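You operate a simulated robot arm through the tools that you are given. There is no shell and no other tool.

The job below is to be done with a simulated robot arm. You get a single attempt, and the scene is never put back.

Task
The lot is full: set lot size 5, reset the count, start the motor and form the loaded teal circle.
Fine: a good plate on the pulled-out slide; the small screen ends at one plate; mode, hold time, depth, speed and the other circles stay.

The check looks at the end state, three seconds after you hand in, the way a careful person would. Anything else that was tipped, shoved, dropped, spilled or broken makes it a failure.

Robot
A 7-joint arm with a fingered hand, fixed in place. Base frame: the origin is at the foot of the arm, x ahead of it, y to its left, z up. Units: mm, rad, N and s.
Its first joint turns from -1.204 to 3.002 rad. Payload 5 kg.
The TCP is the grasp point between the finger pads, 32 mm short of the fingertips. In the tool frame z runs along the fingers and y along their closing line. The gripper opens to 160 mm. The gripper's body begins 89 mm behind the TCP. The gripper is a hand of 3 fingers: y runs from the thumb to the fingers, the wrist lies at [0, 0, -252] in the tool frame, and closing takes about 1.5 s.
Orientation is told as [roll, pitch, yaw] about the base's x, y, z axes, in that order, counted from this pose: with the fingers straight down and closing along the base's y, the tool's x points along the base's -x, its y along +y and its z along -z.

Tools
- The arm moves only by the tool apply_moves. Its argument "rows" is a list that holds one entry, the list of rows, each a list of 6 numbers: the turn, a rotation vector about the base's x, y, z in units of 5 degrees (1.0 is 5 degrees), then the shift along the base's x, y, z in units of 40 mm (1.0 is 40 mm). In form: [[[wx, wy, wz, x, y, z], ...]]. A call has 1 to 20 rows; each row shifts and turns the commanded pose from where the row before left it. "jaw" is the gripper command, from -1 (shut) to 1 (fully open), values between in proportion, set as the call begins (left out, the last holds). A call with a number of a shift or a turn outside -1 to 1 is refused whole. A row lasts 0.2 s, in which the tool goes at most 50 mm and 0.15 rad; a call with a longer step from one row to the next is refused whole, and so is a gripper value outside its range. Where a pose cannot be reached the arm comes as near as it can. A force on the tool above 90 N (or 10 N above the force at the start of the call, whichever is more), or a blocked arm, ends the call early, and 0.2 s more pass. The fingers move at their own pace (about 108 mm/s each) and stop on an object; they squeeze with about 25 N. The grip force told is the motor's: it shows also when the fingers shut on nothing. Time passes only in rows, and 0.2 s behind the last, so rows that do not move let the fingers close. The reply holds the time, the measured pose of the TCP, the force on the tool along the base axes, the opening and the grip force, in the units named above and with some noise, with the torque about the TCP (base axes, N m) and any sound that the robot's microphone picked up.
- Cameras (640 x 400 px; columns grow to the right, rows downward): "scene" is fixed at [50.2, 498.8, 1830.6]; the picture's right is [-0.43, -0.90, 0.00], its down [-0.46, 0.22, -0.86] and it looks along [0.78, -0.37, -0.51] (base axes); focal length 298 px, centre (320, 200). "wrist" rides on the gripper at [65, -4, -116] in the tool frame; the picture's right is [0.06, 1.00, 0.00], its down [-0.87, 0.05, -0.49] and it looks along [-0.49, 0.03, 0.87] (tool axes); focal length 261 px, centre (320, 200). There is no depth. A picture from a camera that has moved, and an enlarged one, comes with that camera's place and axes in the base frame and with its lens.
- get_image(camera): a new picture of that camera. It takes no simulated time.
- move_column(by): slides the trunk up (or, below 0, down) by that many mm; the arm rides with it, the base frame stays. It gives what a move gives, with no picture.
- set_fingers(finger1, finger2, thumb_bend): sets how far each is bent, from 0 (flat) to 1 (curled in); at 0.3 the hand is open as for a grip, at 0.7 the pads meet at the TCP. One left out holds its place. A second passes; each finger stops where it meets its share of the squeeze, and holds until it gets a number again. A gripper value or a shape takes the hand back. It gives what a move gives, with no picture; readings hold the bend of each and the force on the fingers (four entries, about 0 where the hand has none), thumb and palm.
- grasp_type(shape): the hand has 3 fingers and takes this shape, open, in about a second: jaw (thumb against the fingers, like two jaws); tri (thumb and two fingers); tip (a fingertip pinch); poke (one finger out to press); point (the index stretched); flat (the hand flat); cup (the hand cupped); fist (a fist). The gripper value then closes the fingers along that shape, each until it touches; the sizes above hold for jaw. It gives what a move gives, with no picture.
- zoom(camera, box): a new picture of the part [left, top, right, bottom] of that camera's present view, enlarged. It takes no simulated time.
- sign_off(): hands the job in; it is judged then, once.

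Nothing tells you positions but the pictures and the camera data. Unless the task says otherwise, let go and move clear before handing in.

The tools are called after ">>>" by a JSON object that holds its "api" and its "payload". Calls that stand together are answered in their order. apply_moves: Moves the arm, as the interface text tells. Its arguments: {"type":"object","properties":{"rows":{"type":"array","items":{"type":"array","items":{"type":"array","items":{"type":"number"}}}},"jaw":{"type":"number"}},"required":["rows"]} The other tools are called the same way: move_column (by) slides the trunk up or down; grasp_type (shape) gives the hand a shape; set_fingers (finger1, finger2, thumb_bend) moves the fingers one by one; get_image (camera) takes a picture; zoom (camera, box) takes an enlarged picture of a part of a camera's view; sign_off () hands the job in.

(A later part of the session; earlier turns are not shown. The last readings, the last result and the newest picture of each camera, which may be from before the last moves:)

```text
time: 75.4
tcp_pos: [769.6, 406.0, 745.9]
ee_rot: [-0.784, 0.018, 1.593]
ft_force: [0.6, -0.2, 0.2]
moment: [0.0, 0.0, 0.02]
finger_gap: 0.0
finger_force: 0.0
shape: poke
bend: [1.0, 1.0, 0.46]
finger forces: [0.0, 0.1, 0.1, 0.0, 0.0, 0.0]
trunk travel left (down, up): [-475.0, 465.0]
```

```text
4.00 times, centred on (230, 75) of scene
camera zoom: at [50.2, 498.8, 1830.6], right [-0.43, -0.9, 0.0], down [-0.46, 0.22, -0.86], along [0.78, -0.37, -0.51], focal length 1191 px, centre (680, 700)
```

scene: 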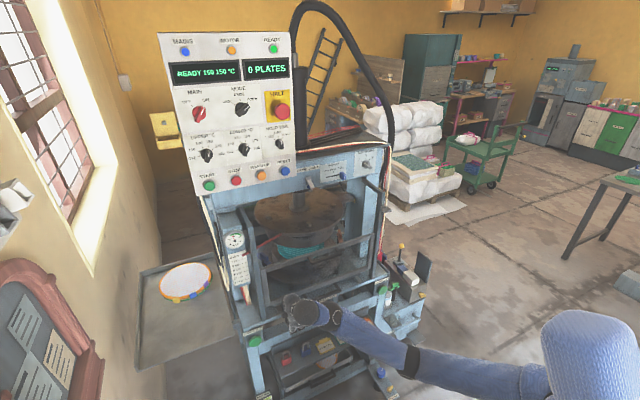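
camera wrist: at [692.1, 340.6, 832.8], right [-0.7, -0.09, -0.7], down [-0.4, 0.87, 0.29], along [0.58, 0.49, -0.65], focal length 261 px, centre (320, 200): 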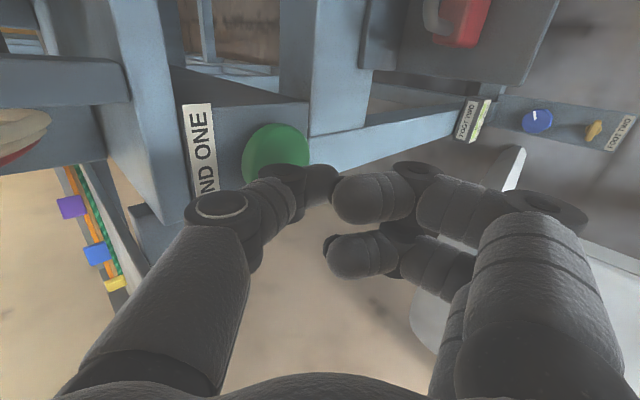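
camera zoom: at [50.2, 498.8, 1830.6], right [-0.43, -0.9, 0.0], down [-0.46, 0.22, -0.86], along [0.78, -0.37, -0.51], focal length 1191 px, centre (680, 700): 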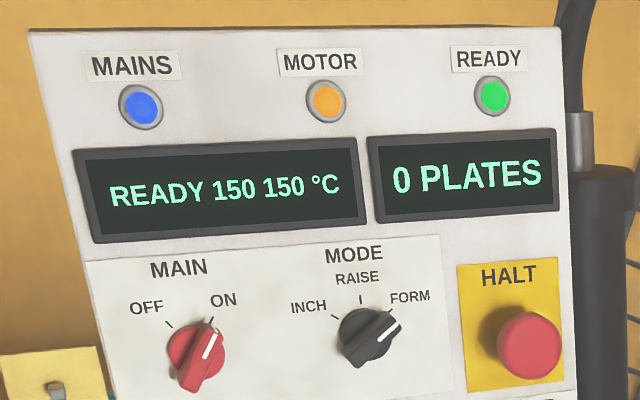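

I'll sweep across to HAND TWO and press it, keeping the same height and staying clear of the front.

>>> {"api": "apply_moves", "payload": {"rows": [[[0, 0, 0, 0, -1, 0], [0, 0, 0, 0, -1, 0], [0, 0, 0, 0, -1, 0], [0, 0, 0, 0, -1, 0], [0, 0, 0, 0, -1, 0], [0, 0, 0, 0, -1, 0], [0, 0, 0, 0, -1, 0], [0, 0, 0, 0, -1, 0], [0, 0, 0, 0, -1, 0], [0, 0, 0, 0, -1, 0], [0, 0, 0, 0, -1, 0], [0, 0, 0, 0, -1, 0], [0, 0, 0, 0, -1, 0], [0, 0, 0, 0, -1, 0], [0, 0, 0, 0, -1, 0], [0, 0, 0, 0, -0.6, 0]]]}}

>>> {"api": "get_image", "payload": {"camera": "wrist"}}

>>> {"api": "get_image", "payload": {"camera": "scene"}}

```text
time: 79.0
tcp_pos: [766.7, -260.5, 742.2]
ee_rot: [-0.775, 0.099, 1.57]
ft_force: [0.3, -0.5, 0.3]
moment: [-0.06, -0.01, -0.01]
finger_gap: 0.0
finger_force: 0.1
shape: poke
bend: [1.0, 1.0, 0.46]
finger forces: [0.1, 0.0, 0.0, 0.0, 0.0, 0.1]
trunk travel left (down, up): [-475.0, 465.0]
stopped in row 16: the arm was blocked; the commanded pose is now the measured one
```

```text
taken
camera wrist: at [688.0, -317.6, 832.8], right [-0.71, -0.13, -0.69], down [-0.38, 0.9, 0.23], along [0.59, 0.43, -0.69], focal length 261 px, centre (320, 200)
```

wrist: 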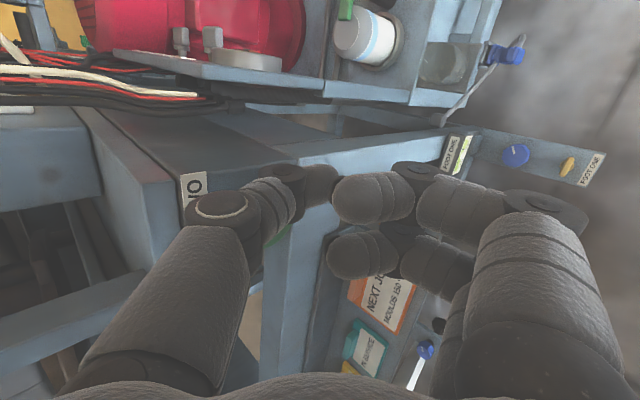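

```text
taken
```

scene: 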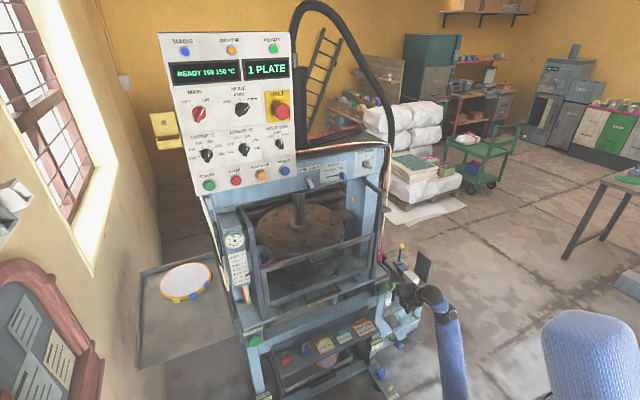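

The small screen already shows 1 PLATE, so the press cycled after HAND ONE. I'll check the state closely before doing anything else.

>>> {"api": "zoom", "payload": {"camera": "scene", "box": [150, 25, 310, 125]}}

>>> {"api": "zoom", "payload": {"camera": "scene", "box": [200, 180, 400, 305]}}

>>> {"api": "zoom", "payload": {"camera": "scene", "box": [360, 230, 460, 310]}}

```text
4.00 times, centred on (230, 75) of scene
camera zoom: at [50.2, 498.8, 1830.6], right [-0.43, -0.9, 0.0], down [-0.46, 0.22, -0.86], along [0.78, -0.37, -0.51], focal length 1191 px, centre (680, 700)
```

zoom: 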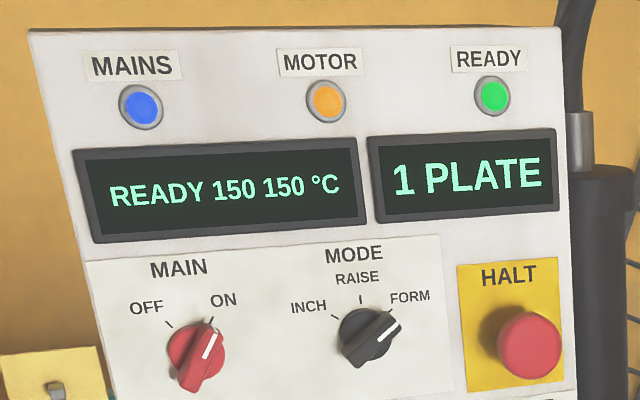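

```text
3.20 times, centred on (300, 242) of scene
camera zoom: at [50.2, 498.8, 1830.6], right [-0.43, -0.9, 0.0], down [-0.46, 0.22, -0.86], along [0.78, -0.37, -0.51], focal length 953 px, centre (384, 64)
```

zoom: 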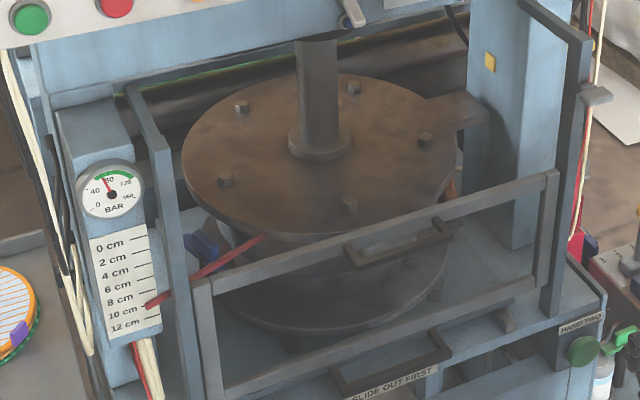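

```text
5.00 times, centred on (410, 270) of scene
camera zoom: at [50.2, 498.8, 1830.6], right [-0.43, -0.9, 0.0], down [-0.46, 0.22, -0.86], along [0.78, -0.37, -0.51], focal length 1489 px, centre (-130, -150)
```

zoom: 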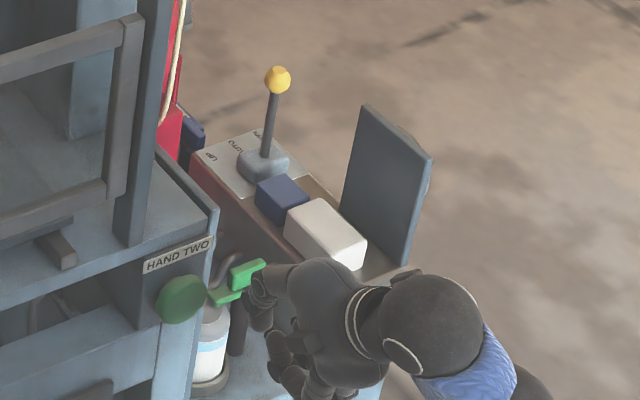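

The mould is down at the 10 cm mark with one plate counted. I'll move the hand slightly away and let the cycle run.

>>> {"api": "apply_moves", "payload": {"rows": [[[0, 0, 0, -0.3, 0.5, 0.3], [0, 0, 0, 0, 0.5, 0.5], [0, 0, 0, 0, 0, 0.5]]]}}

>>> {"api": "get_image", "payload": {"camera": "scene"}}

>>> {"api": "zoom", "payload": {"camera": "scene", "box": [200, 180, 400, 305]}}

>>> {"api": "get_image", "payload": {"camera": "wrist"}}

```text
time: 79.8
tcp_pos: [753.7, -221.2, 791.9]
ee_rot: [-0.775, 0.1, 1.571]
ft_force: [0.2, -0.3, -0.2]
moment: [0.02, -0.01, 0.01]
finger_gap: 0.0
finger_force: 0.1
shape: poke
bend: [1.0, 1.0, 0.46]
finger forces: [0.0, 0.1, 0.0, 0.0, 0.0, 0.1]
trunk travel left (down, up): [-475.0, 465.0]
```

```text
taken
```

scene: 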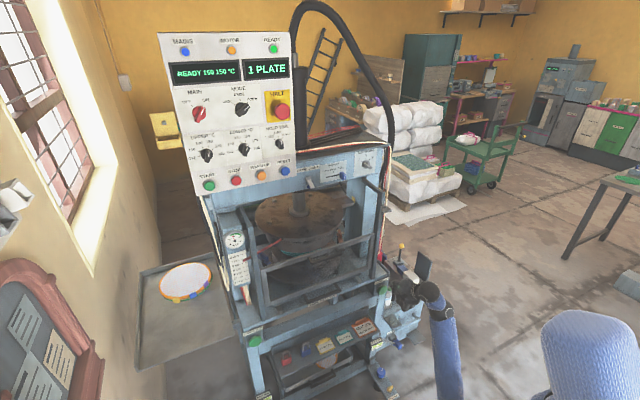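

```text
3.20 times, centred on (300, 242) of scene
camera zoom: at [50.2, 498.8, 1830.6], right [-0.43, -0.9, 0.0], down [-0.46, 0.22, -0.86], along [0.78, -0.37, -0.51], focal length 953 px, centre (384, 64)
```

zoom: 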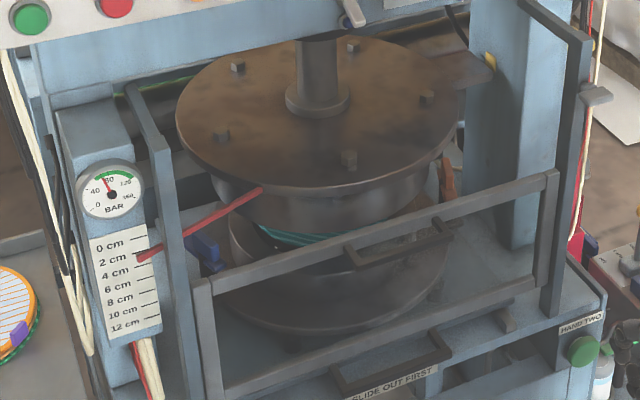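

```text
taken
camera wrist: at [674.6, -277.4, 883.2], right [-0.71, -0.13, -0.69], down [-0.38, 0.9, 0.22], along [0.59, 0.42, -0.69], focal length 261 px, centre (320, 200)
```

wrist: 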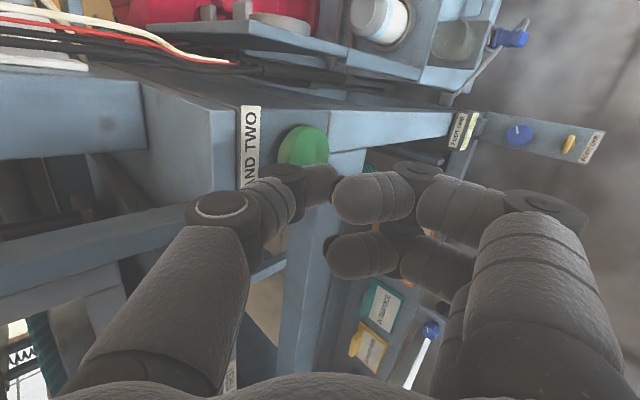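

The mould is rising after a normal cycle. Now I'll go back to the guard handle to raise the guard.

>>> {"api": "apply_moves", "payload": {"rows": [[[0.23, 0, 0, 0.1, 0.2, 0.8], [0.23, 0, 0, 0.1, 0.2, 0.8], [0.23, -1, 0, 0.1, 0.4, 0.8], [0.23, -1, 0, 0, 0.6, 0.8], [0.23, -1, 0, 0, 0.6, 0.8], [0, -1, 0, 0, 0.8, 0.6], [0, -1, 0, 0, 0.8, 0.5], [0, -1, 0, 0, 0.9, 0.5], [0, -1, 0, 0, 0.9, 0.3], [0, -1, 0, 0, 0.9, 0.2], [0, -1, 0, 0, 0.9, 0.1], [0, 0, 0, 0, 0.9, 0], [0, 0, 0, 0, 0, 0]]]}}

>>> {"api": "get_image", "payload": {"camera": "scene"}}

>>> {"api": "get_image", "payload": {"camera": "wrist"}}

```text
time: 82.6
tcp_pos: [765.3, 105.8, 1042.3]
ee_rot: [-1.561, -0.006, 1.568]
ft_force: [0.2, -0.4, 0.0]
moment: [-0.01, 0.02, 0.01]
finger_gap: 0.0
finger_force: 0.2
shape: poke
bend: [1.0, 1.0, 0.46]
finger forces: [0.0, 0.0, 0.0, 0.0, 0.0, 0.0]
trunk travel left (down, up): [-475.0, 465.0]
```

```text
taken
```

scene: 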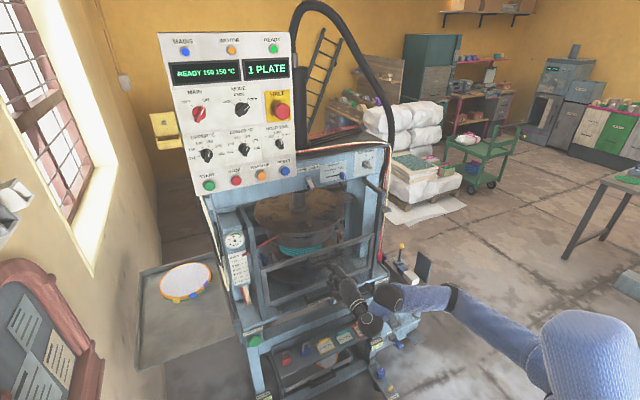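

```text
taken
camera wrist: at [650.6, 40.6, 1046.2], right [-0.01, -0.05, -1.0], down [-0.49, 0.87, -0.04], along [0.87, 0.49, -0.03], focal length 261 px, centre (320, 200)
```

wrist: 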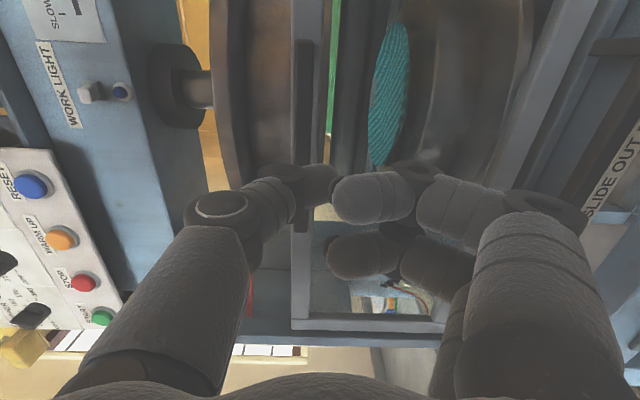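

>>> {"api": "grasp_type", "payload": {"shape": "jaw"}}

>>> {"api": "apply_moves", "payload": {"rows": [[[0, 0, 0, 0, 0, 0.25], [0, 0, 0, 0, 0, 0], [0, 0, 0, 0, 0, 0], [0, 0, 0, 0.5, 0, 0], [0, 0, 0, 0.4, 0, 0], [0, 0, 0, 0.3, 0, 0], [0, 0, 0, 0, 0, 0]]], "jaw": -0.1}}

>>> {"api": "get_image", "payload": {"camera": "wrist"}}

>>> {"api": "zoom", "payload": {"camera": "scene", "box": [200, 180, 400, 305]}}

```text
time: 83.5
tcp_pos: [765.1, 105.6, 1042.5]
ee_rot: [-1.564, -0.009, 1.568]
ft_force: [0.3, -0.7, -0.6]
moment: [0.01, 0.01, -0.02]
finger_gap: 159.8
finger_force: 0.0
shape: jaw
bend: [0.3, 0.3, 0.3]
finger forces: [0.1, 0.1, 0.0, 0.1, 0.0, 0.0]
trunk travel left (down, up): [-475.0, 465.0]
```

```text
time: 85.1
tcp_pos: [814.7, 104.5, 1049.8]
ee_rot: [-1.563, -0.007, 1.569]
ft_force: [0.0, 0.5, -0.6]
moment: [0.02, -0.01, 0.0]
finger_gap: 72.5
finger_force: 0.1
shape: jaw
bend: [0.73, 0.73, 0.7]
finger forces: [0.0, 0.0, 0.0, 0.0, 0.0, 0.0]
trunk travel left (down, up): [-475.0, 465.0]
```

```text
taken
camera wrist: at [698.6, 38.9, 1054.9], right [-0.01, -0.05, -1.0], down [-0.49, 0.87, -0.04], along [0.87, 0.49, -0.03], focal length 261 px, centre (320, 200)
```

wrist: 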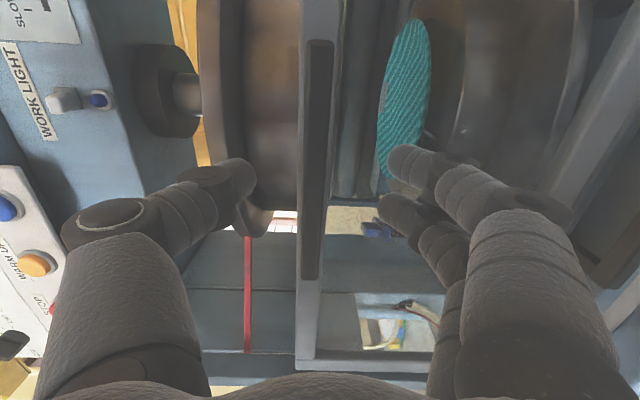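

```text
3.20 times, centred on (300, 242) of scene
camera zoom: at [50.2, 498.8, 1830.6], right [-0.43, -0.9, 0.0], down [-0.46, 0.22, -0.86], along [0.78, -0.37, -0.51], focal length 953 px, centre (384, 64)
```

zoom: 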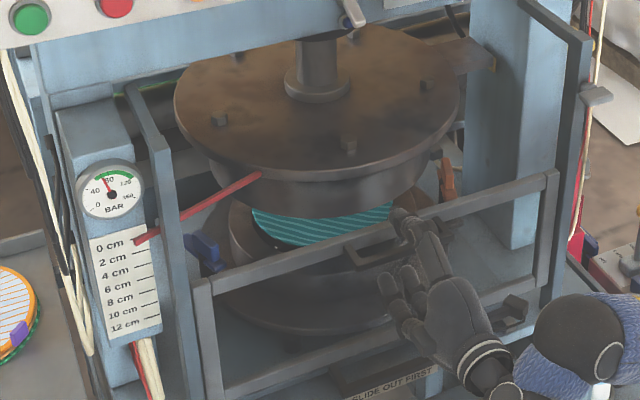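

The mould is fully up and the bar is between the fingers. I'll close on it and raise the guard to its old height.

>>> {"api": "apply_moves", "payload": {"rows": [[[0, 0, 0, 0, 0, 0], [0, 0, 0, 0, 0, 0], [0, 0, 0, 0, 0, 0], [0, 0, 0, 0, 0, 0], [0, 0, 0, 0, 0, 0], [0, 0, 0, 0, 0, 0.3], [0, 0, 0, 0, 0, 0.6], [0, 0, 0, 0, 0, 0.6], [0, 0, 0, 0, 0, 0.6], [0, 0, 0, 0, 0, 0.6], [0, 0, 0, 0, 0, 0.6], [0, 0, 0, 0, 0, 0.6], [0, 0, 0, 0, 0, 0.4], [0, 0, 0, 0, 0, 0]]], "jaw": -1}}

>>> {"api": "zoom", "payload": {"camera": "scene", "box": [200, 180, 400, 305]}}

>>> {"api": "get_image", "payload": {"camera": "wrist"}}

```text
time: 88.1
tcp_pos: [815.4, 104.3, 1220.7]
ee_rot: [-1.56, -0.009, 1.57]
ft_force: [24.4, 0.5, -0.8]
moment: [0.06, -0.07, 0.02]
finger_gap: 0.0
finger_force: 25.1
shape: jaw
bend: [0.67, 0.67, 0.71]
finger forces: [12.7, 12.7, 0.0, 0.1, 19.5, 0.0]
trunk travel left (down, up): [-475.0, 465.0]
```

```text
3.20 times, centred on (300, 242) of scene
camera zoom: at [50.2, 498.8, 1830.6], right [-0.43, -0.9, 0.0], down [-0.46, 0.22, -0.86], along [0.78, -0.37, -0.51], focal length 953 px, centre (384, 64)
```

zoom: 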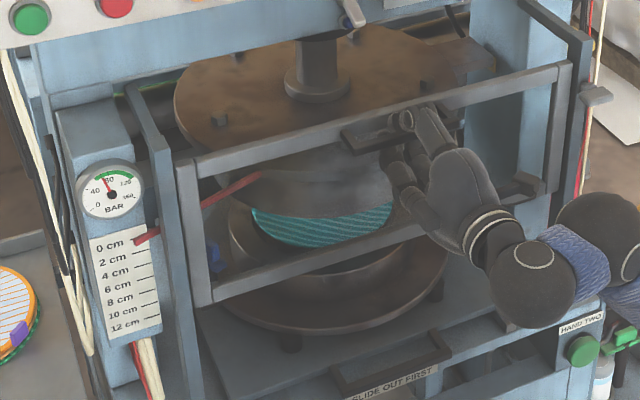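

```text
taken
camera wrist: at [700.4, 39.4, 1225.5], right [-0.01, -0.05, -1.0], down [-0.49, 0.87, -0.04], along [0.87, 0.49, -0.04], focal length 261 px, centre (320, 200)
```

wrist: 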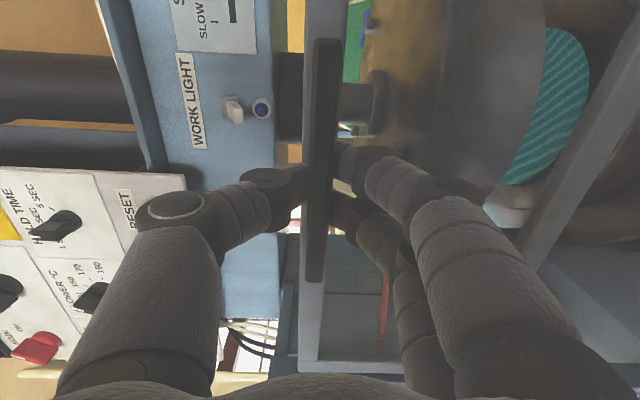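

>>> {"api": "apply_moves", "payload": {"rows": [[[0, 0, 0, 0, 0, 0.3], [0, 0, 0, 0, 0, 0.3], [0, 0, 0, 0, 0, 0.05], [0, 0, 0, 0, 0, 0]]]}}

>>> {"api": "zoom", "payload": {"camera": "scene", "box": [200, 180, 400, 305]}}

```text
time: 89.1
tcp_pos: [817.4, 103.8, 1244.8]
ee_rot: [-1.557, -0.008, 1.571]
ft_force: [18.9, -0.3, -15.9]
moment: [0.02, 0.16, 0.01]
finger_gap: 0.1
finger_force: 25.0
shape: jaw
bend: [0.67, 0.67, 0.71]
finger forces: [13.1, 12.9, 0.1, 0.1, 16.6, 0.1]
trunk travel left (down, up): [-475.0, 465.0]
```

```text
3.20 times, centred on (300, 242) of scene
camera zoom: at [50.2, 498.8, 1830.6], right [-0.43, -0.9, 0.0], down [-0.46, 0.22, -0.86], along [0.78, -0.37, -0.51], focal length 953 px, centre (384, 64)
```

zoom: 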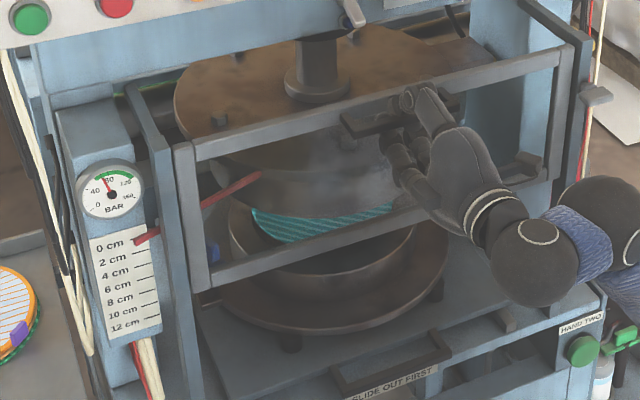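

The guard is at its upper stop. I'll release it and back off to check that it stays up.

>>> {"api": "apply_moves", "payload": {"rows": [[[0, 0, 0, 0, 0, -0.05], [0, 0, 0, 0, 0, 0], [0, 0, 0, 0, 0, 0], [0, 0, 0, 0, 0, 0], [0, 0, 0, -0.5, 0, 0], [0, 0, 0, -0.7, 0, 0], [0, 0, 0, 0, 0, 0]]], "jaw": 0.0}}

>>> {"api": "get_image", "payload": {"camera": "scene"}}

>>> {"api": "zoom", "payload": {"camera": "scene", "box": [200, 200, 400, 325]}}

```text
time: 90.7
tcp_pos: [766.3, 104.0, 1248.0]
ee_rot: [-1.562, -0.008, 1.569]
ft_force: [0.7, 0.2, -1.0]
moment: [0.01, 0.02, -0.02]
finger_gap: 79.5
finger_force: 0.1
shape: jaw
bend: [0.72, 0.72, 0.7]
finger forces: [0.0, 0.0, 0.1, 0.0, 0.0, 0.0]
trunk travel left (down, up): [-475.0, 465.0]
```

```text
taken
```

scene: 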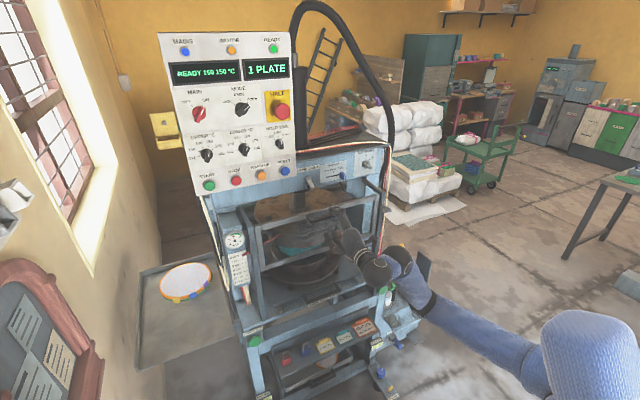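

```text
3.20 times, centred on (300, 262) of scene
camera zoom: at [50.2, 498.8, 1830.6], right [-0.43, -0.9, 0.0], down [-0.46, 0.22, -0.86], along [0.78, -0.37, -0.51], focal length 953 px, centre (384, 0)
```

zoom: 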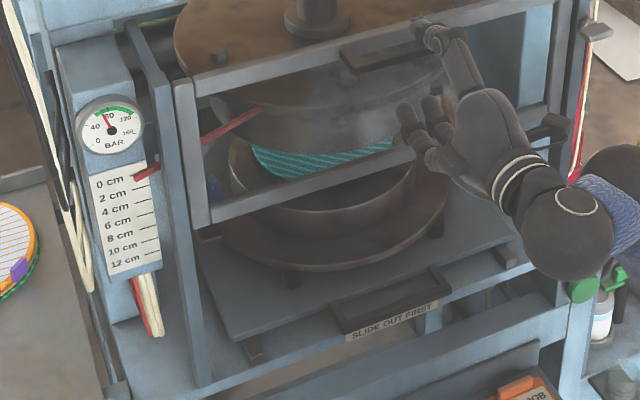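

The guard stays up. For the slide I'll hook its handle with the thumb, pointing downward. First I'll raise the trunk a bit and roll the hand back so that the camera sits on the robot's side.

>>> {"api": "move_column", "payload": {"by": 200}}

>>> {"api": "set_fingers", "payload": {"finger1": 1.0, "finger2": 1.0, "thumb_bend": 0.3}}

>>> {"api": "apply_moves", "payload": {"rows": [[[1, 0, 0, -0.3, 0, 0], [1, 0, 0, -0.3, 0, 0], [1, 0, 0, -0.3, 0, 0], [1, 0, 0, 0, 0, 0], [1, 0, 0, 0, 0, 0], [1, 0, 0, 0, 0, 0], [1, 0, 0, 0, 0, 0], [1, 0, 0, 0, 0, 0], [1, 0, 0, 0, 0, 0], [1, 0, 0, 0, 0, 0], [1, 0, 0, 0, 0, 0], [1, 0, 0, 0, 0, 0], [1, 0, 0, 0, 0, 0], [1, 0, 0, 0, 0, 0], [1, 0, 0, 0, 0, 0], [1, 0, 0, 0, 0, 0], [1, 0, 0, 0, 0, 0], [1, 0, 0, 0, 0, 0]]]}}

>>> {"api": "get_image", "payload": {"camera": "scene"}}

>>> {"api": "get_image", "payload": {"camera": "wrist"}}

```text
time: 92.9
tcp_pos: [766.5, 102.5, 1447.9]
ee_rot: [-1.562, -0.009, 1.569]
ft_force: [0.0, -1.2, -0.7]
moment: [0.01, -0.02, 0.01]
finger_gap: 79.7
finger_force: 0.0
shape: jaw
bend: [0.72, 0.72, 0.7]
finger forces: [0.0, 0.0, 0.1, 0.0, 0.1, 0.1]
trunk travel left (down, up): [-675.0, 265.0]
```

```text
time: 93.9
tcp_pos: [767.3, 104.3, 1447.5]
ee_rot: [-1.561, -0.009, 1.568]
ft_force: [-0.1, 1.0, -0.5]
moment: [0.01, 0.03, -0.01]
finger_gap: 74.2
finger_force: 0.0
shape: fingers
bend: [1.0, 1.0, 0.3]
finger forces: [0.0, 0.0, 0.1, 0.0, 0.0, 0.0]
trunk travel left (down, up): [-675.0, 265.0]
```

```text
time: 97.7
tcp_pos: [731.0, 102.0, 1447.7]
ee_rot: [1.425, -1.561, -1.418]
ft_force: [0.8, -0.2, 0.7]
moment: [0.0, 0.02, 0.0]
finger_gap: 74.3
finger_force: 0.0
shape: fingers
bend: [1.0, 1.0, 0.3]
finger forces: [0.0, 0.0, 0.0, 0.1, 0.0, 0.0]
trunk travel left (down, up): [-675.0, 265.0]
```

```text
taken
```

scene: 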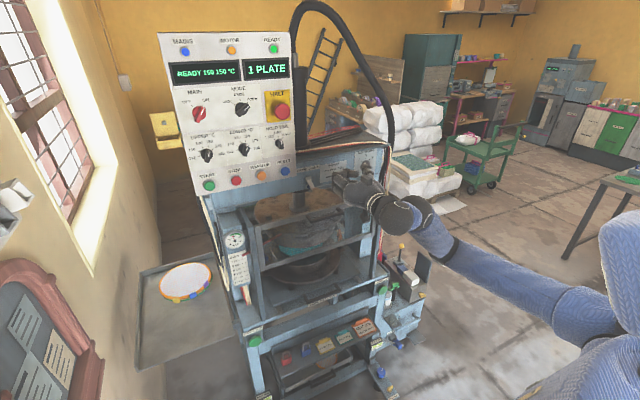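

```text
taken
camera wrist: at [615.4, 99.1, 1382.4], right [-0.01, 1.0, -0.05], down [-0.49, 0.04, 0.87], along [0.87, 0.03, 0.49], focal length 261 px, centre (320, 200)
```

wrist: 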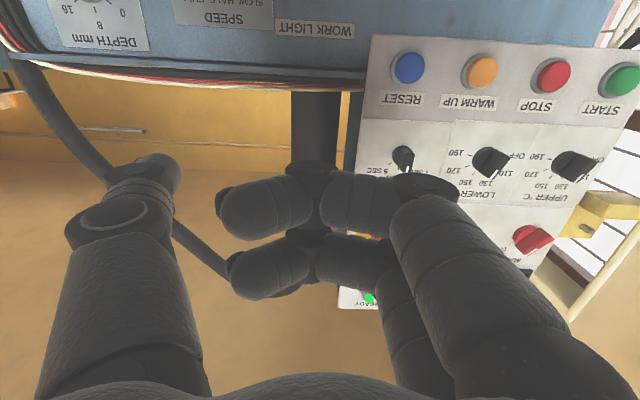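

>>> {"api": "apply_moves", "payload": {"rows": [[[0, 1, 0, 0, 0.3, 0], [0, 1, 0, 0, 0.3, 0], [0, 1, 0, 0, 0.3, 0], [0, 1, 0, 0, 0.3, 0], [0, 1, 0, -0.1, 0.3, 0], [0, 1, 0, -0.1, 0.3, 0], [0, 1, 0, -0.1, 0.3, -0.3], [0, 1, 0, -0.1, 0.2, -0.5], [0, 1, 0, -0.1, 0, -0.8], [0, 1, 0, -0.1, 0, -0.8], [0, 0, 0, 0, 0, -1], [0, 0, 0, 0, 0, -1], [0, 0, 0, 0, 0, -1], [0, 0, 0, 0, 0, -1], [0, 0, 0, 0, 0, -1], [0, 0, 0, 0, 0, -1], [0, 0, 0, 0, 0, -1], [0, 0, 0, 0, 0, 0]]]}}

>>> {"api": "get_image", "payload": {"camera": "scene"}}

>>> {"api": "get_image", "payload": {"camera": "wrist"}}

```text
time: 100.5
tcp_pos: [836.7, 17.6, 1038.7]
ee_rot: [0.037, -0.73, -0.02]
ft_force: [-45.8, -1.6, 34.2]
moment: [0.63, -0.3, 0.83]
finger_gap: 77.1
finger_force: 35.1
shape: fingers
bend: [1.0, 1.0, 0.3]
finger forces: [40.5, 29.6, 0.1, 0.1, 0.0, 0.0]
out of reach, approached as far as the arm can: row 3, 4, 5, 6, 7, 8, 9, 10
trunk travel left (down, up): [-675.0, 265.0]
stopped in row 14: the force on the tool passed its limit at 124 N (the readings are from after the stop); the commanded pose is now the measured one
```

```text
taken
```

scene: 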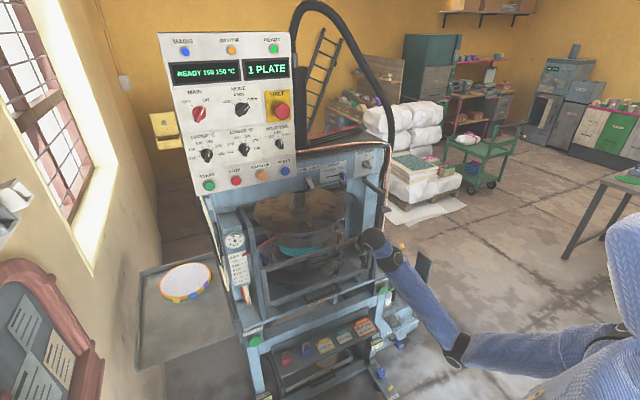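

```text
taken
camera wrist: at [711.6, 11.2, 1080.2], right [-0.05, 1.0, -0.01], down [0.32, 0.03, 0.95], along [0.95, 0.04, -0.32], focal length 261 px, centre (320, 200)
```

wrist: 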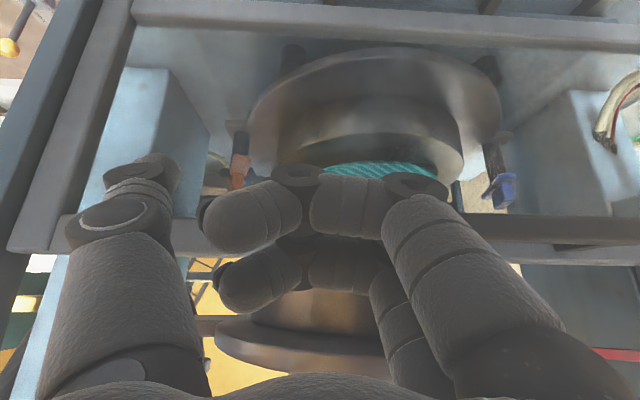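

The hand drifted while out of reach and pushed the guard back down to its lower stop. I'll retreat along the tool axis in short moves.

>>> {"api": "apply_moves", "payload": {"rows": [[[0, 0, 0, -0.3, 0, 0.5], [0, 0, 0, -0.5, 0, 0.5], [0, 0, 0, 0, 0, 0]]]}}

>>> {"api": "get_image", "payload": {"camera": "scene"}}

>>> {"api": "zoom", "payload": {"camera": "scene", "box": [200, 180, 400, 305]}}

>>> {"api": "get_image", "payload": {"camera": "wrist"}}

```text
time: 101.3
tcp_pos: [810.4, 15.5, 1069.4]
ee_rot: [0.034, -0.721, -0.022]
ft_force: [1.0, 0.6, 0.1]
moment: [0.01, -0.01, -0.03]
finger_gap: 74.8
finger_force: 0.0
shape: fingers
bend: [1.0, 1.0, 0.3]
finger forces: [0.0, 0.1, 0.0, 0.0, 0.1, 0.0]
trunk travel left (down, up): [-675.0, 265.0]
```

```text
taken
```

scene: 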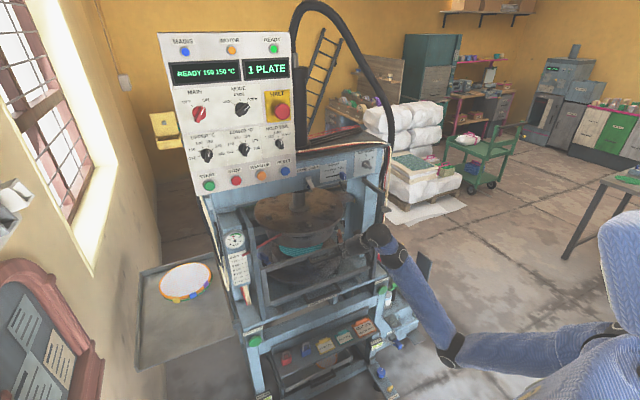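

```text
3.20 times, centred on (300, 242) of scene
camera zoom: at [50.2, 498.8, 1830.6], right [-0.43, -0.9, 0.0], down [-0.46, 0.22, -0.86], along [0.78, -0.37, -0.51], focal length 953 px, centre (384, 64)
```

zoom: 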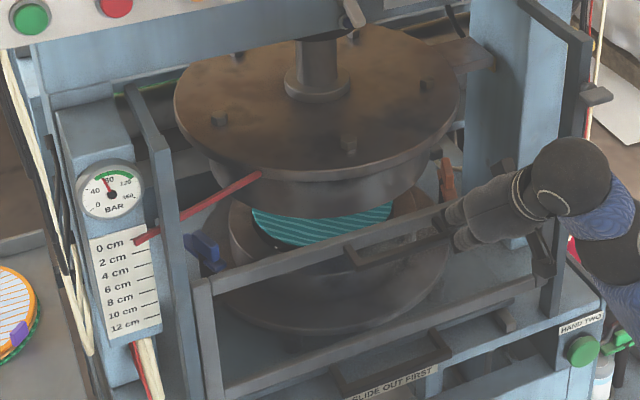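

```text
taken
camera wrist: at [685.6, 9.8, 1112.9], right [-0.05, 1.0, -0.02], down [0.33, 0.03, 0.94], along [0.94, 0.04, -0.33], focal length 261 px, centre (320, 200)
```

wrist: 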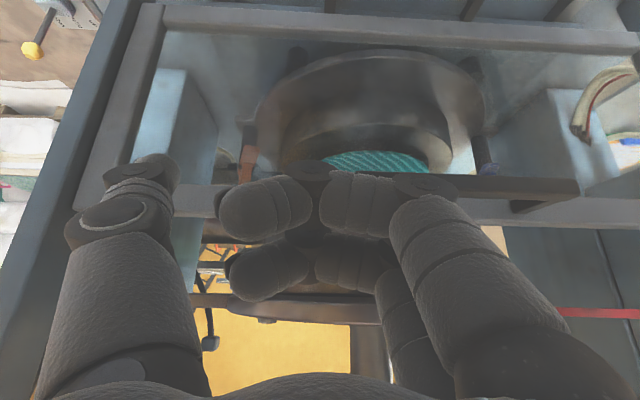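

The guard is down again but nothing else moved, and the screen still shows 1 PLATE. I'll rise to the height where the earlier rotations worked and restore the level, thumb-up orientation in short steps.

>>> {"api": "apply_moves", "payload": {"rows": [[[0, 0, 0, -0.2, 0, 0.8], [0, 0, 0, -0.2, 0, 0.9], [0, 0, 0, -0.2, 0.1, 0.9], [0, 0, 0, -0.2, 0.2, 0.9]]]}}

>>> {"api": "apply_moves", "payload": {"rows": [[[0, 0, 0, 0, 0.3, 0.9], [0, 0, 0, 0, 0.4, 0.9], [0, -0.5, 0, 0, 0.4, 0.8], [0, -1, 0, 0, 0.4, 0.6], [0, -1, 0, 0, 0.4, 0.6]]]}}

```text
time: 102.3
tcp_pos: [809.6, 16.6, 1103.4]
ee_rot: [0.033, -0.722, -0.019]
ft_force: [-0.1, 0.2, -1.2]
moment: [-0.03, 0.0, -0.02]
finger_gap: 74.5
finger_force: 0.2
shape: fingers
bend: [1.0, 1.0, 0.3]
finger forces: [0.1, 0.0, 0.0, 0.0, 0.0, 0.0]
out of reach, approached as far as the arm can: row 2, 3, 4
trunk travel left (down, up): [-675.0, 265.0]
```

```text
time: 103.5
tcp_pos: [824.1, 71.7, 1198.8]
ee_rot: [0.043, -0.94, -0.026]
ft_force: [-0.1, 0.0, 0.0]
moment: [-0.02, -0.02, -0.03]
finger_gap: 74.5
finger_force: 0.1
shape: fingers
bend: [1.0, 1.0, 0.3]
finger forces: [0.0, 0.1, 0.1, 0.1, 0.0, 0.0]
out of reach, approached as far as the arm can: row 1, 2
trunk travel left (down, up): [-675.0, 265.0]
```

>>> {"api": "apply_moves", "payload": {"rows": [[[0, -1, 0, 0, 0, 0.5], [0, -1, 0, 0, 0, 0.5], [0, -1, 0, 0, 0, 0.5], [0, -1, 0, -0.3, 0, 0.5], [0, -1, 0, -0.3, 0, 0.5], [0, -1, 0, -0.3, 0, 0.5], [0, -1, 0, -0.3, 0, 0.5], [0, 0, 0, 0, 0, 0]]]}}

>>> {"api": "get_image", "payload": {"camera": "scene"}}

```text
time: 105.3
tcp_pos: [776.6, 70.0, 1336.3]
ee_rot: [0.697, -1.546, -0.68]
ft_force: [-0.1, -0.2, -0.6]
moment: [0.01, -0.02, -0.03]
finger_gap: 74.4
finger_force: 0.1
shape: fingers
bend: [1.0, 1.0, 0.3]
finger forces: [0.0, 0.0, 0.1, 0.1, 0.0, 0.1]
trunk travel left (down, up): [-675.0, 265.0]
```

```text
taken
```

scene: 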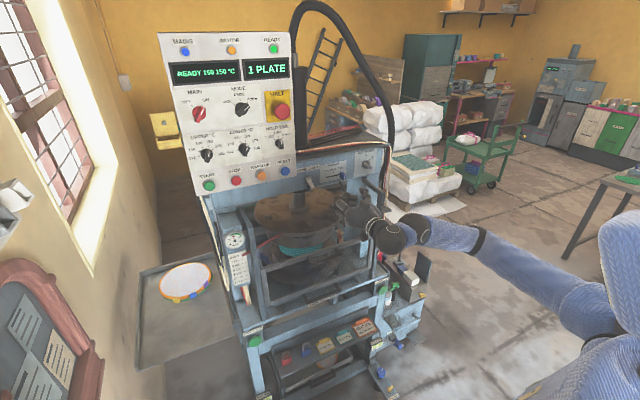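

>>> {"api": "apply_moves", "payload": {"rows": [[[-1, 0, 0, 0, 0, 0.3], [-1, 0, 0, 0, 0, 0.3], [-1, 0, 0, 0, 0, 0.3], [-1, 0, 0, 0, 0, 0.3], [-1, 0, 0, 0, 0, 0.3], [-1, 0, 0, 0, 0, 0], [-1, 0, 0, 0, 0, 0], [-1, 0, 0, 0, 0, 0], [-1, 0, 0, 0, 0, 0]]]}}

>>> {"api": "apply_moves", "payload": {"rows": [[[-1, 0, 0, 0, 0, 0], [-1, 0, 0, 0, 0, 0], [-1, 0, 0, 0, 0, 0], [-1, 0, 0, 0, 0, 0], [-1, 0, 0, 0, 0, 0], [-1, 0, 0, 0, 0, 0], [-1, 0, 0, 0, 0, 0], [-1, 0, 0, 0, 0, 0], [-1, 0, 0, 0, 0, 0], [0, 0, 0, 0, 0, 0]]]}}

>>> {"api": "get_image", "payload": {"camera": "wrist"}}

>>> {"api": "get_image", "payload": {"camera": "scene"}}

```text
time: 107.3
tcp_pos: [776.9, 71.1, 1396.0]
ee_rot: [-1.53, -0.797, 1.543]
ft_force: [-0.3, -0.4, -0.1]
moment: [-0.01, 0.01, 0.01]
finger_gap: 74.5
finger_force: 0.1
shape: fingers
bend: [1.0, 1.0, 0.3]
finger forces: [0.1, 0.0, 0.0, 0.0, 0.0, 0.1]
trunk travel left (down, up): [-675.0, 265.0]
```

```text
time: 109.5
tcp_pos: [776.5, 70.2, 1397.7]
ee_rot: [-1.549, -0.015, 1.55]
ft_force: [1.3, -0.5, 0.0]
moment: [0.01, -0.01, 0.0]
finger_gap: 74.4
finger_force: 0.1
shape: fingers
bend: [1.0, 1.0, 0.3]
finger forces: [0.0, 0.1, 0.0, 0.0, 0.1, 0.1]
trunk travel left (down, up): [-675.0, 265.0]
```

```text
taken
camera wrist: at [659.7, 6.9, 1402.6], right [-0.02, -0.05, -1.0], down [-0.48, 0.88, -0.03], along [0.88, 0.47, -0.04], focal length 261 px, centre (320, 200)
```

wrist: 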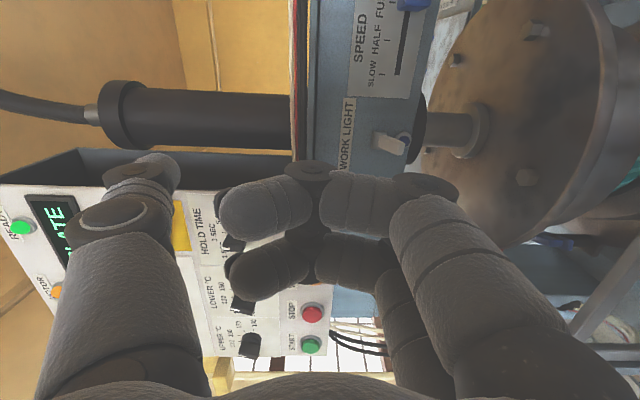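

```text
taken
```

scene: 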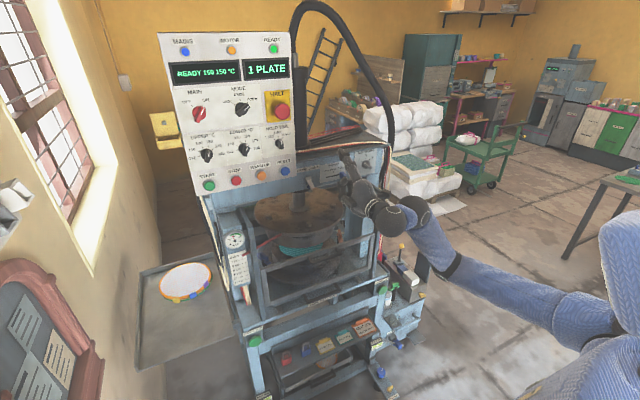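

>>> {"api": "move_column", "payload": {"by": -200}}

>>> {"api": "apply_moves", "payload": {"rows": [[[0, -0.25, 0.24, -0.2, 0.4, 0], [0, 0, 0, 0, 0.45, 0], [0, 0, 0, 0, 0, -0.9], [0, 0, 0, 0, 0, -0.9], [0, 0, 0, 0, 0, -0.9], [0, 0, 0, 0, 0, -0.95], [0, 0, 0, 0, 0, 0]]], "jaw": -0.1}}

>>> {"api": "get_image", "payload": {"camera": "wrist"}}

>>> {"api": "zoom", "payload": {"camera": "scene", "box": [200, 180, 400, 305]}}

```text
time: 111.7
tcp_pos: [776.8, 69.8, 1197.7]
ee_rot: [-1.551, -0.015, 1.551]
ft_force: [0.6, -0.6, 0.3]
moment: [0.04, -0.02, -0.03]
finger_gap: 74.6
finger_force: 0.1
shape: fingers
bend: [1.0, 1.0, 0.3]
finger forces: [0.1, 0.0, 0.0, 0.1, 0.0, 0.0]
trunk travel left (down, up): [-475.0, 465.0]
```

```text
time: 113.3
tcp_pos: [767.3, 105.3, 1049.1]
ee_rot: [-1.572, -0.016, 1.571]
ft_force: [-0.3, -0.8, -0.6]
moment: [-0.01, -0.01, -0.01]
finger_gap: 72.2
finger_force: 0.0
shape: jaw
bend: [0.73, 0.73, 0.7]
finger forces: [0.0, 0.0, 0.1, 0.0, 0.0, 0.0]
trunk travel left (down, up): [-475.0, 465.0]
```

```text
taken
camera wrist: at [651.9, 39.6, 1051.9], right [0.0, -0.05, -1.0], down [-0.49, 0.87, -0.04], along [0.87, 0.49, -0.02], focal length 261 px, centre (320, 200)
```

wrist: 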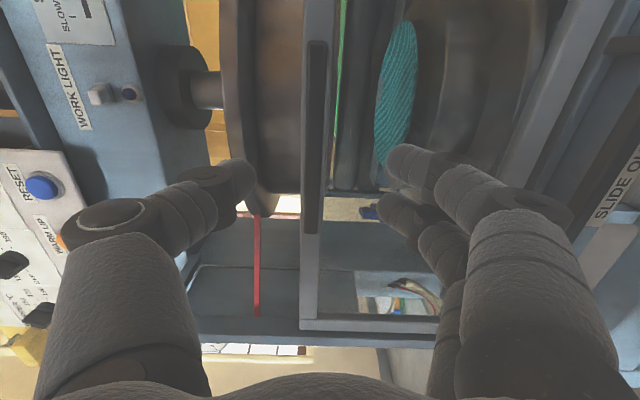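

```text
3.20 times, centred on (300, 242) of scene
camera zoom: at [50.2, 498.8, 1830.6], right [-0.43, -0.9, 0.0], down [-0.46, 0.22, -0.86], along [0.78, -0.37, -0.51], focal length 953 px, centre (384, 64)
```

zoom: 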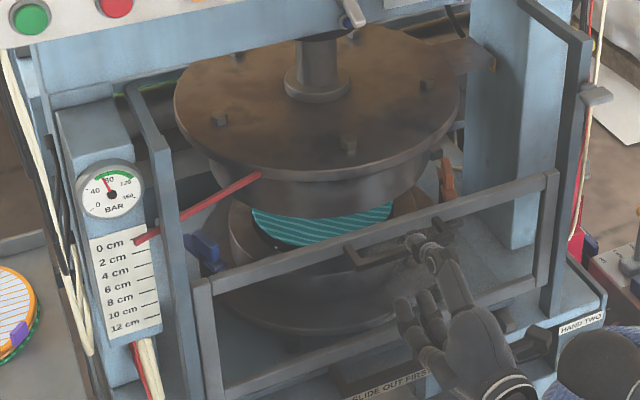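

Same position as before. I'll move in, grip the bar and lift the guard to its upper stop.

>>> {"api": "apply_moves", "payload": {"rows": [[[0, 0, 0, 0.5, 0, 0.05], [0, 0, 0, 0.5, 0, 0], [0, 0, 0, 0.2, 0, 0], [0, 0, 0, 0, 0, 0]]]}}

>>> {"api": "apply_moves", "payload": {"rows": [[[0, 0, 0, 0, 0, 0], [0, 0, 0, 0, 0, 0], [0, 0, 0, 0, 0, 0], [0, 0, 0, 0, 0, 0], [0, 0, 0, 0, 0, 0], [0, 0, 0, 0, 0, 0.3], [0, 0, 0, 0, 0, 0.6], [0, 0, 0, 0, 0, 0.6], [0, 0, 0, 0, 0, 0.6], [0, 0, 0, 0, 0, 0.6], [0, 0, 0, 0, 0, 0.6], [0, 0, 0, 0, 0, 0.6], [0, 0, 0, 0, 0, 0.5], [0, 0, 0, 0, 0, 0.5], [0, 0, 0, 0, 0, 0.1], [0, 0, 0, 0, 0, 0]]], "jaw": -1}}

>>> {"api": "zoom", "payload": {"camera": "scene", "box": [200, 180, 400, 305]}}

```text
time: 114.3
tcp_pos: [817.0, 104.8, 1054.1]
ee_rot: [-1.571, -0.016, 1.573]
ft_force: [-0.1, -0.1, 0.3]
moment: [0.0, -0.04, -0.03]
finger_gap: 72.0
finger_force: 0.0
shape: jaw
bend: [0.73, 0.73, 0.7]
finger forces: [0.1, 0.0, 0.0, 0.0, 0.1, 0.1]
trunk travel left (down, up): [-475.0, 465.0]
```

```text
time: 117.7
tcp_pos: [821.2, 104.9, 1251.6]
ee_rot: [-1.567, -0.017, 1.573]
ft_force: [12.6, -4.8, -21.6]
moment: [0.0, 0.08, -0.01]
finger_gap: 0.0
finger_force: 25.2
shape: jaw
bend: [0.68, 0.69, 0.72]
finger forces: [13.1, 12.9, 0.0, 0.0, 13.2, 0.1]
trunk travel left (down, up): [-475.0, 465.0]
```

```text
3.20 times, centred on (300, 242) of scene
camera zoom: at [50.2, 498.8, 1830.6], right [-0.43, -0.9, 0.0], down [-0.46, 0.22, -0.86], along [0.78, -0.37, -0.51], focal length 953 px, centre (384, 64)
```

zoom: 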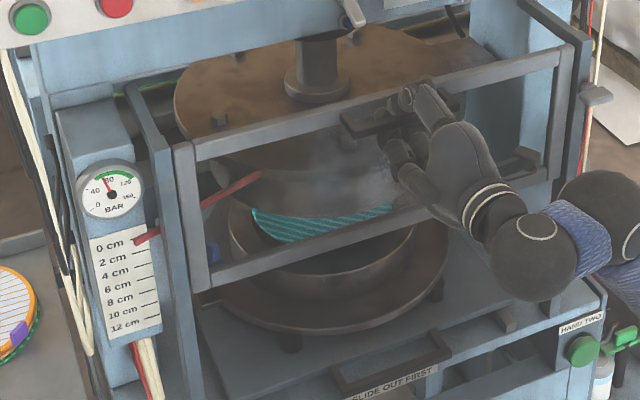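

>>> {"api": "apply_moves", "payload": {"rows": [[[0, 0, 0, 0, 0, -0.05], [0, 0, 0, 0, 0, 0], [0, 0, 0, 0, 0, 0], [0, 0, 0, 0, 0, 0], [0, 0, 0, -0.5, 0, 0], [0, 0, 0, -0.8, 0, 0], [0, 0, 0, 0, 0, 0]]], "jaw": -0.1}}

>>> {"api": "get_image", "payload": {"camera": "scene"}}

>>> {"api": "get_image", "payload": {"camera": "wrist"}}

```text
time: 119.3
tcp_pos: [765.7, 105.0, 1253.2]
ee_rot: [-1.573, -0.016, 1.572]
ft_force: [-0.1, 0.4, 0.5]
moment: [0.01, 0.01, 0.02]
finger_gap: 71.4
finger_force: 0.2
shape: jaw
bend: [0.73, 0.73, 0.7]
finger forces: [0.0, 0.0, 0.1, 0.0, 0.0, 0.0]
trunk travel left (down, up): [-475.0, 465.0]
```

```text
taken
```

scene: 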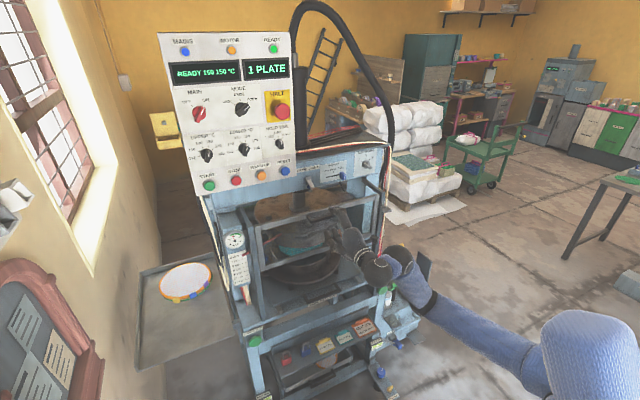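

```text
taken
camera wrist: at [649.7, 38.8, 1255.0], right [0.0, -0.05, -1.0], down [-0.49, 0.87, -0.04], along [0.87, 0.49, -0.02], focal length 261 px, centre (320, 200)
```

wrist: 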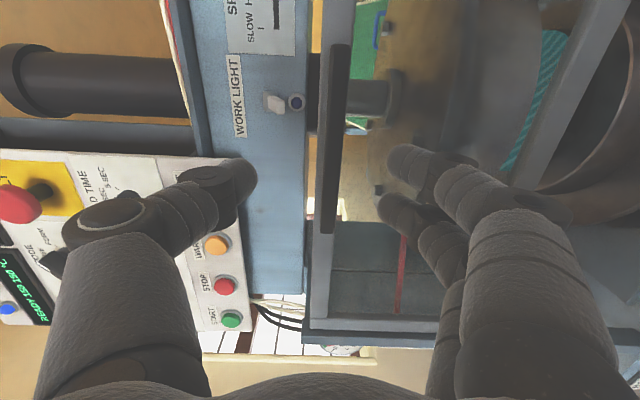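

The guard is up again. I'll lower the trunk by 400 to bring the level hand to the slide handle's height.

>>> {"api": "move_column", "payload": {"by": -200}}

>>> {"api": "move_column", "payload": {"by": -200}}

>>> {"api": "get_image", "payload": {"camera": "wrist"}}

>>> {"api": "get_image", "payload": {"camera": "scene"}}

```text
time: 121.5
tcp_pos: [765.6, 104.1, 1051.4]
ee_rot: [-1.573, -0.017, 1.573]
ft_force: [-0.2, 0.3, 0.2]
moment: [0.0, -0.01, 0.01]
finger_gap: 71.5
finger_force: 0.0
shape: jaw
bend: [0.73, 0.73, 0.7]
finger forces: [0.0, 0.1, 0.1, 0.1, 0.0, 0.1]
trunk travel left (down, up): [-275.0, 665.0]
```

```text
time: 123.6
tcp_pos: [765.0, 104.2, 853.3]
ee_rot: [-1.573, -0.016, 1.573]
ft_force: [0.6, 0.9, 0.4]
moment: [0.0, -0.02, 0.01]
finger_gap: 71.4
finger_force: 0.0
shape: jaw
bend: [0.73, 0.73, 0.7]
finger forces: [0.0, 0.0, 0.0, 0.1, 0.0, 0.0]
trunk travel left (down, up): [-75.0, 865.0]
```

```text
taken
camera wrist: at [649.7, 39.0, 855.2], right [0.0, -0.05, -1.0], down [-0.49, 0.87, -0.04], along [0.87, 0.49, -0.02], focal length 261 px, centre (320, 200)
```

wrist: 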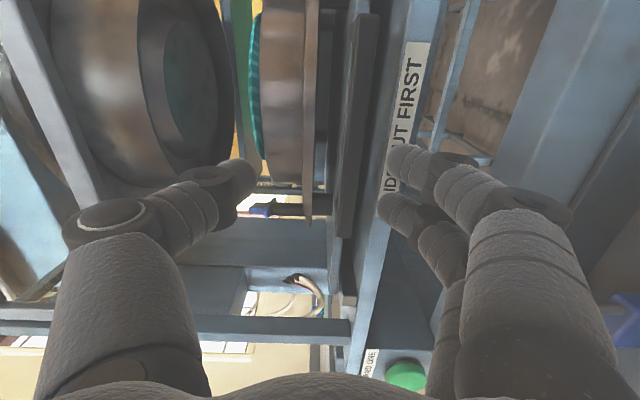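

```text
taken
```

scene: 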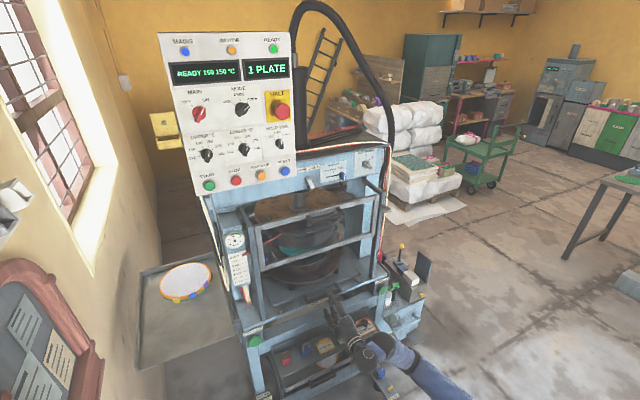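

The slide handle's bar is at about (830, 97, 828), with the table edge close below it. I'll test whether a bent thumb makes a good hook to drop behind the bar from above.

>>> {"api": "set_fingers", "payload": {"finger1": 1.0, "finger2": 1.0, "thumb_bend": 0.55}}

>>> {"api": "get_image", "payload": {"camera": "wrist"}}

>>> {"api": "set_fingers", "payload": {"finger1": 0.0, "finger2": 0.0, "thumb_bend": 0.8}}

>>> {"api": "get_image", "payload": {"camera": "wrist"}}

```text
time: 124.6
tcp_pos: [765.7, 104.6, 852.9]
ee_rot: [-1.573, -0.015, 1.575]
ft_force: [0.4, -0.3, 0.4]
moment: [0.0, 0.01, 0.01]
finger_gap: 53.7
finger_force: 0.1
shape: fingers
bend: [1.0, 1.0, 0.55]
finger forces: [0.0, 0.1, 0.0, 0.1, 0.0, 0.1]
trunk travel left (down, up): [-75.0, 865.0]
```

```text
taken
camera wrist: at [649.7, 39.0, 855.0], right [0.0, -0.05, -1.0], down [-0.49, 0.87, -0.04], along [0.87, 0.49, -0.02], focal length 261 px, centre (320, 200)
```

wrist: 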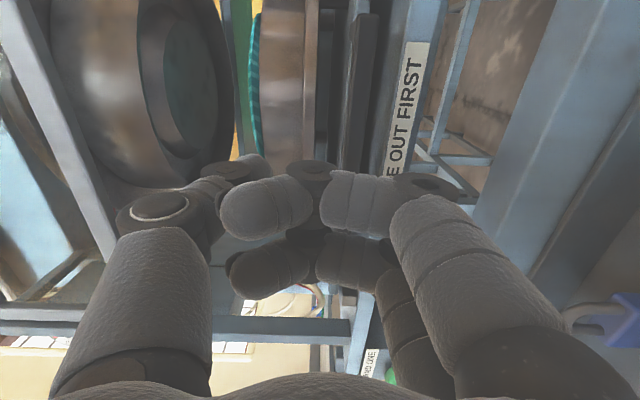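

```text
time: 125.6
tcp_pos: [765.7, 104.4, 853.0]
ee_rot: [-1.575, -0.016, 1.572]
ft_force: [-0.2, 0.8, 0.2]
moment: [0.0, 0.01, -0.01]
finger_gap: 103.7
finger_force: 0.0
shape: fingers
bend: [0.01, 0.01, 0.8]
finger forces: [0.1, 0.0, 0.0, 0.1, 0.0, 0.0]
trunk travel left (down, up): [-75.0, 865.0]
```

```text
taken
camera wrist: at [649.7, 39.0, 855.0], right [0.0, -0.05, -1.0], down [-0.49, 0.87, -0.04], along [0.87, 0.49, -0.02], focal length 261 px, centre (320, 200)
```

wrist: 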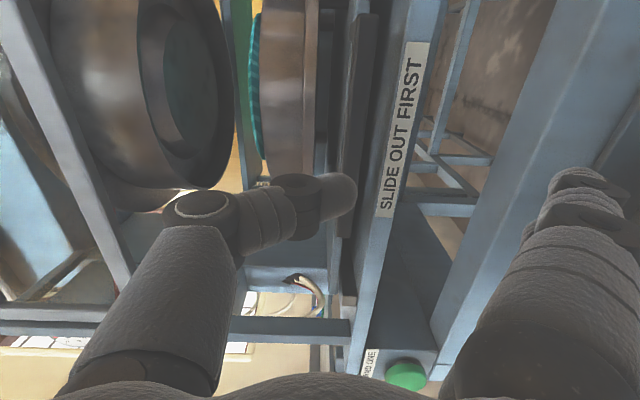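

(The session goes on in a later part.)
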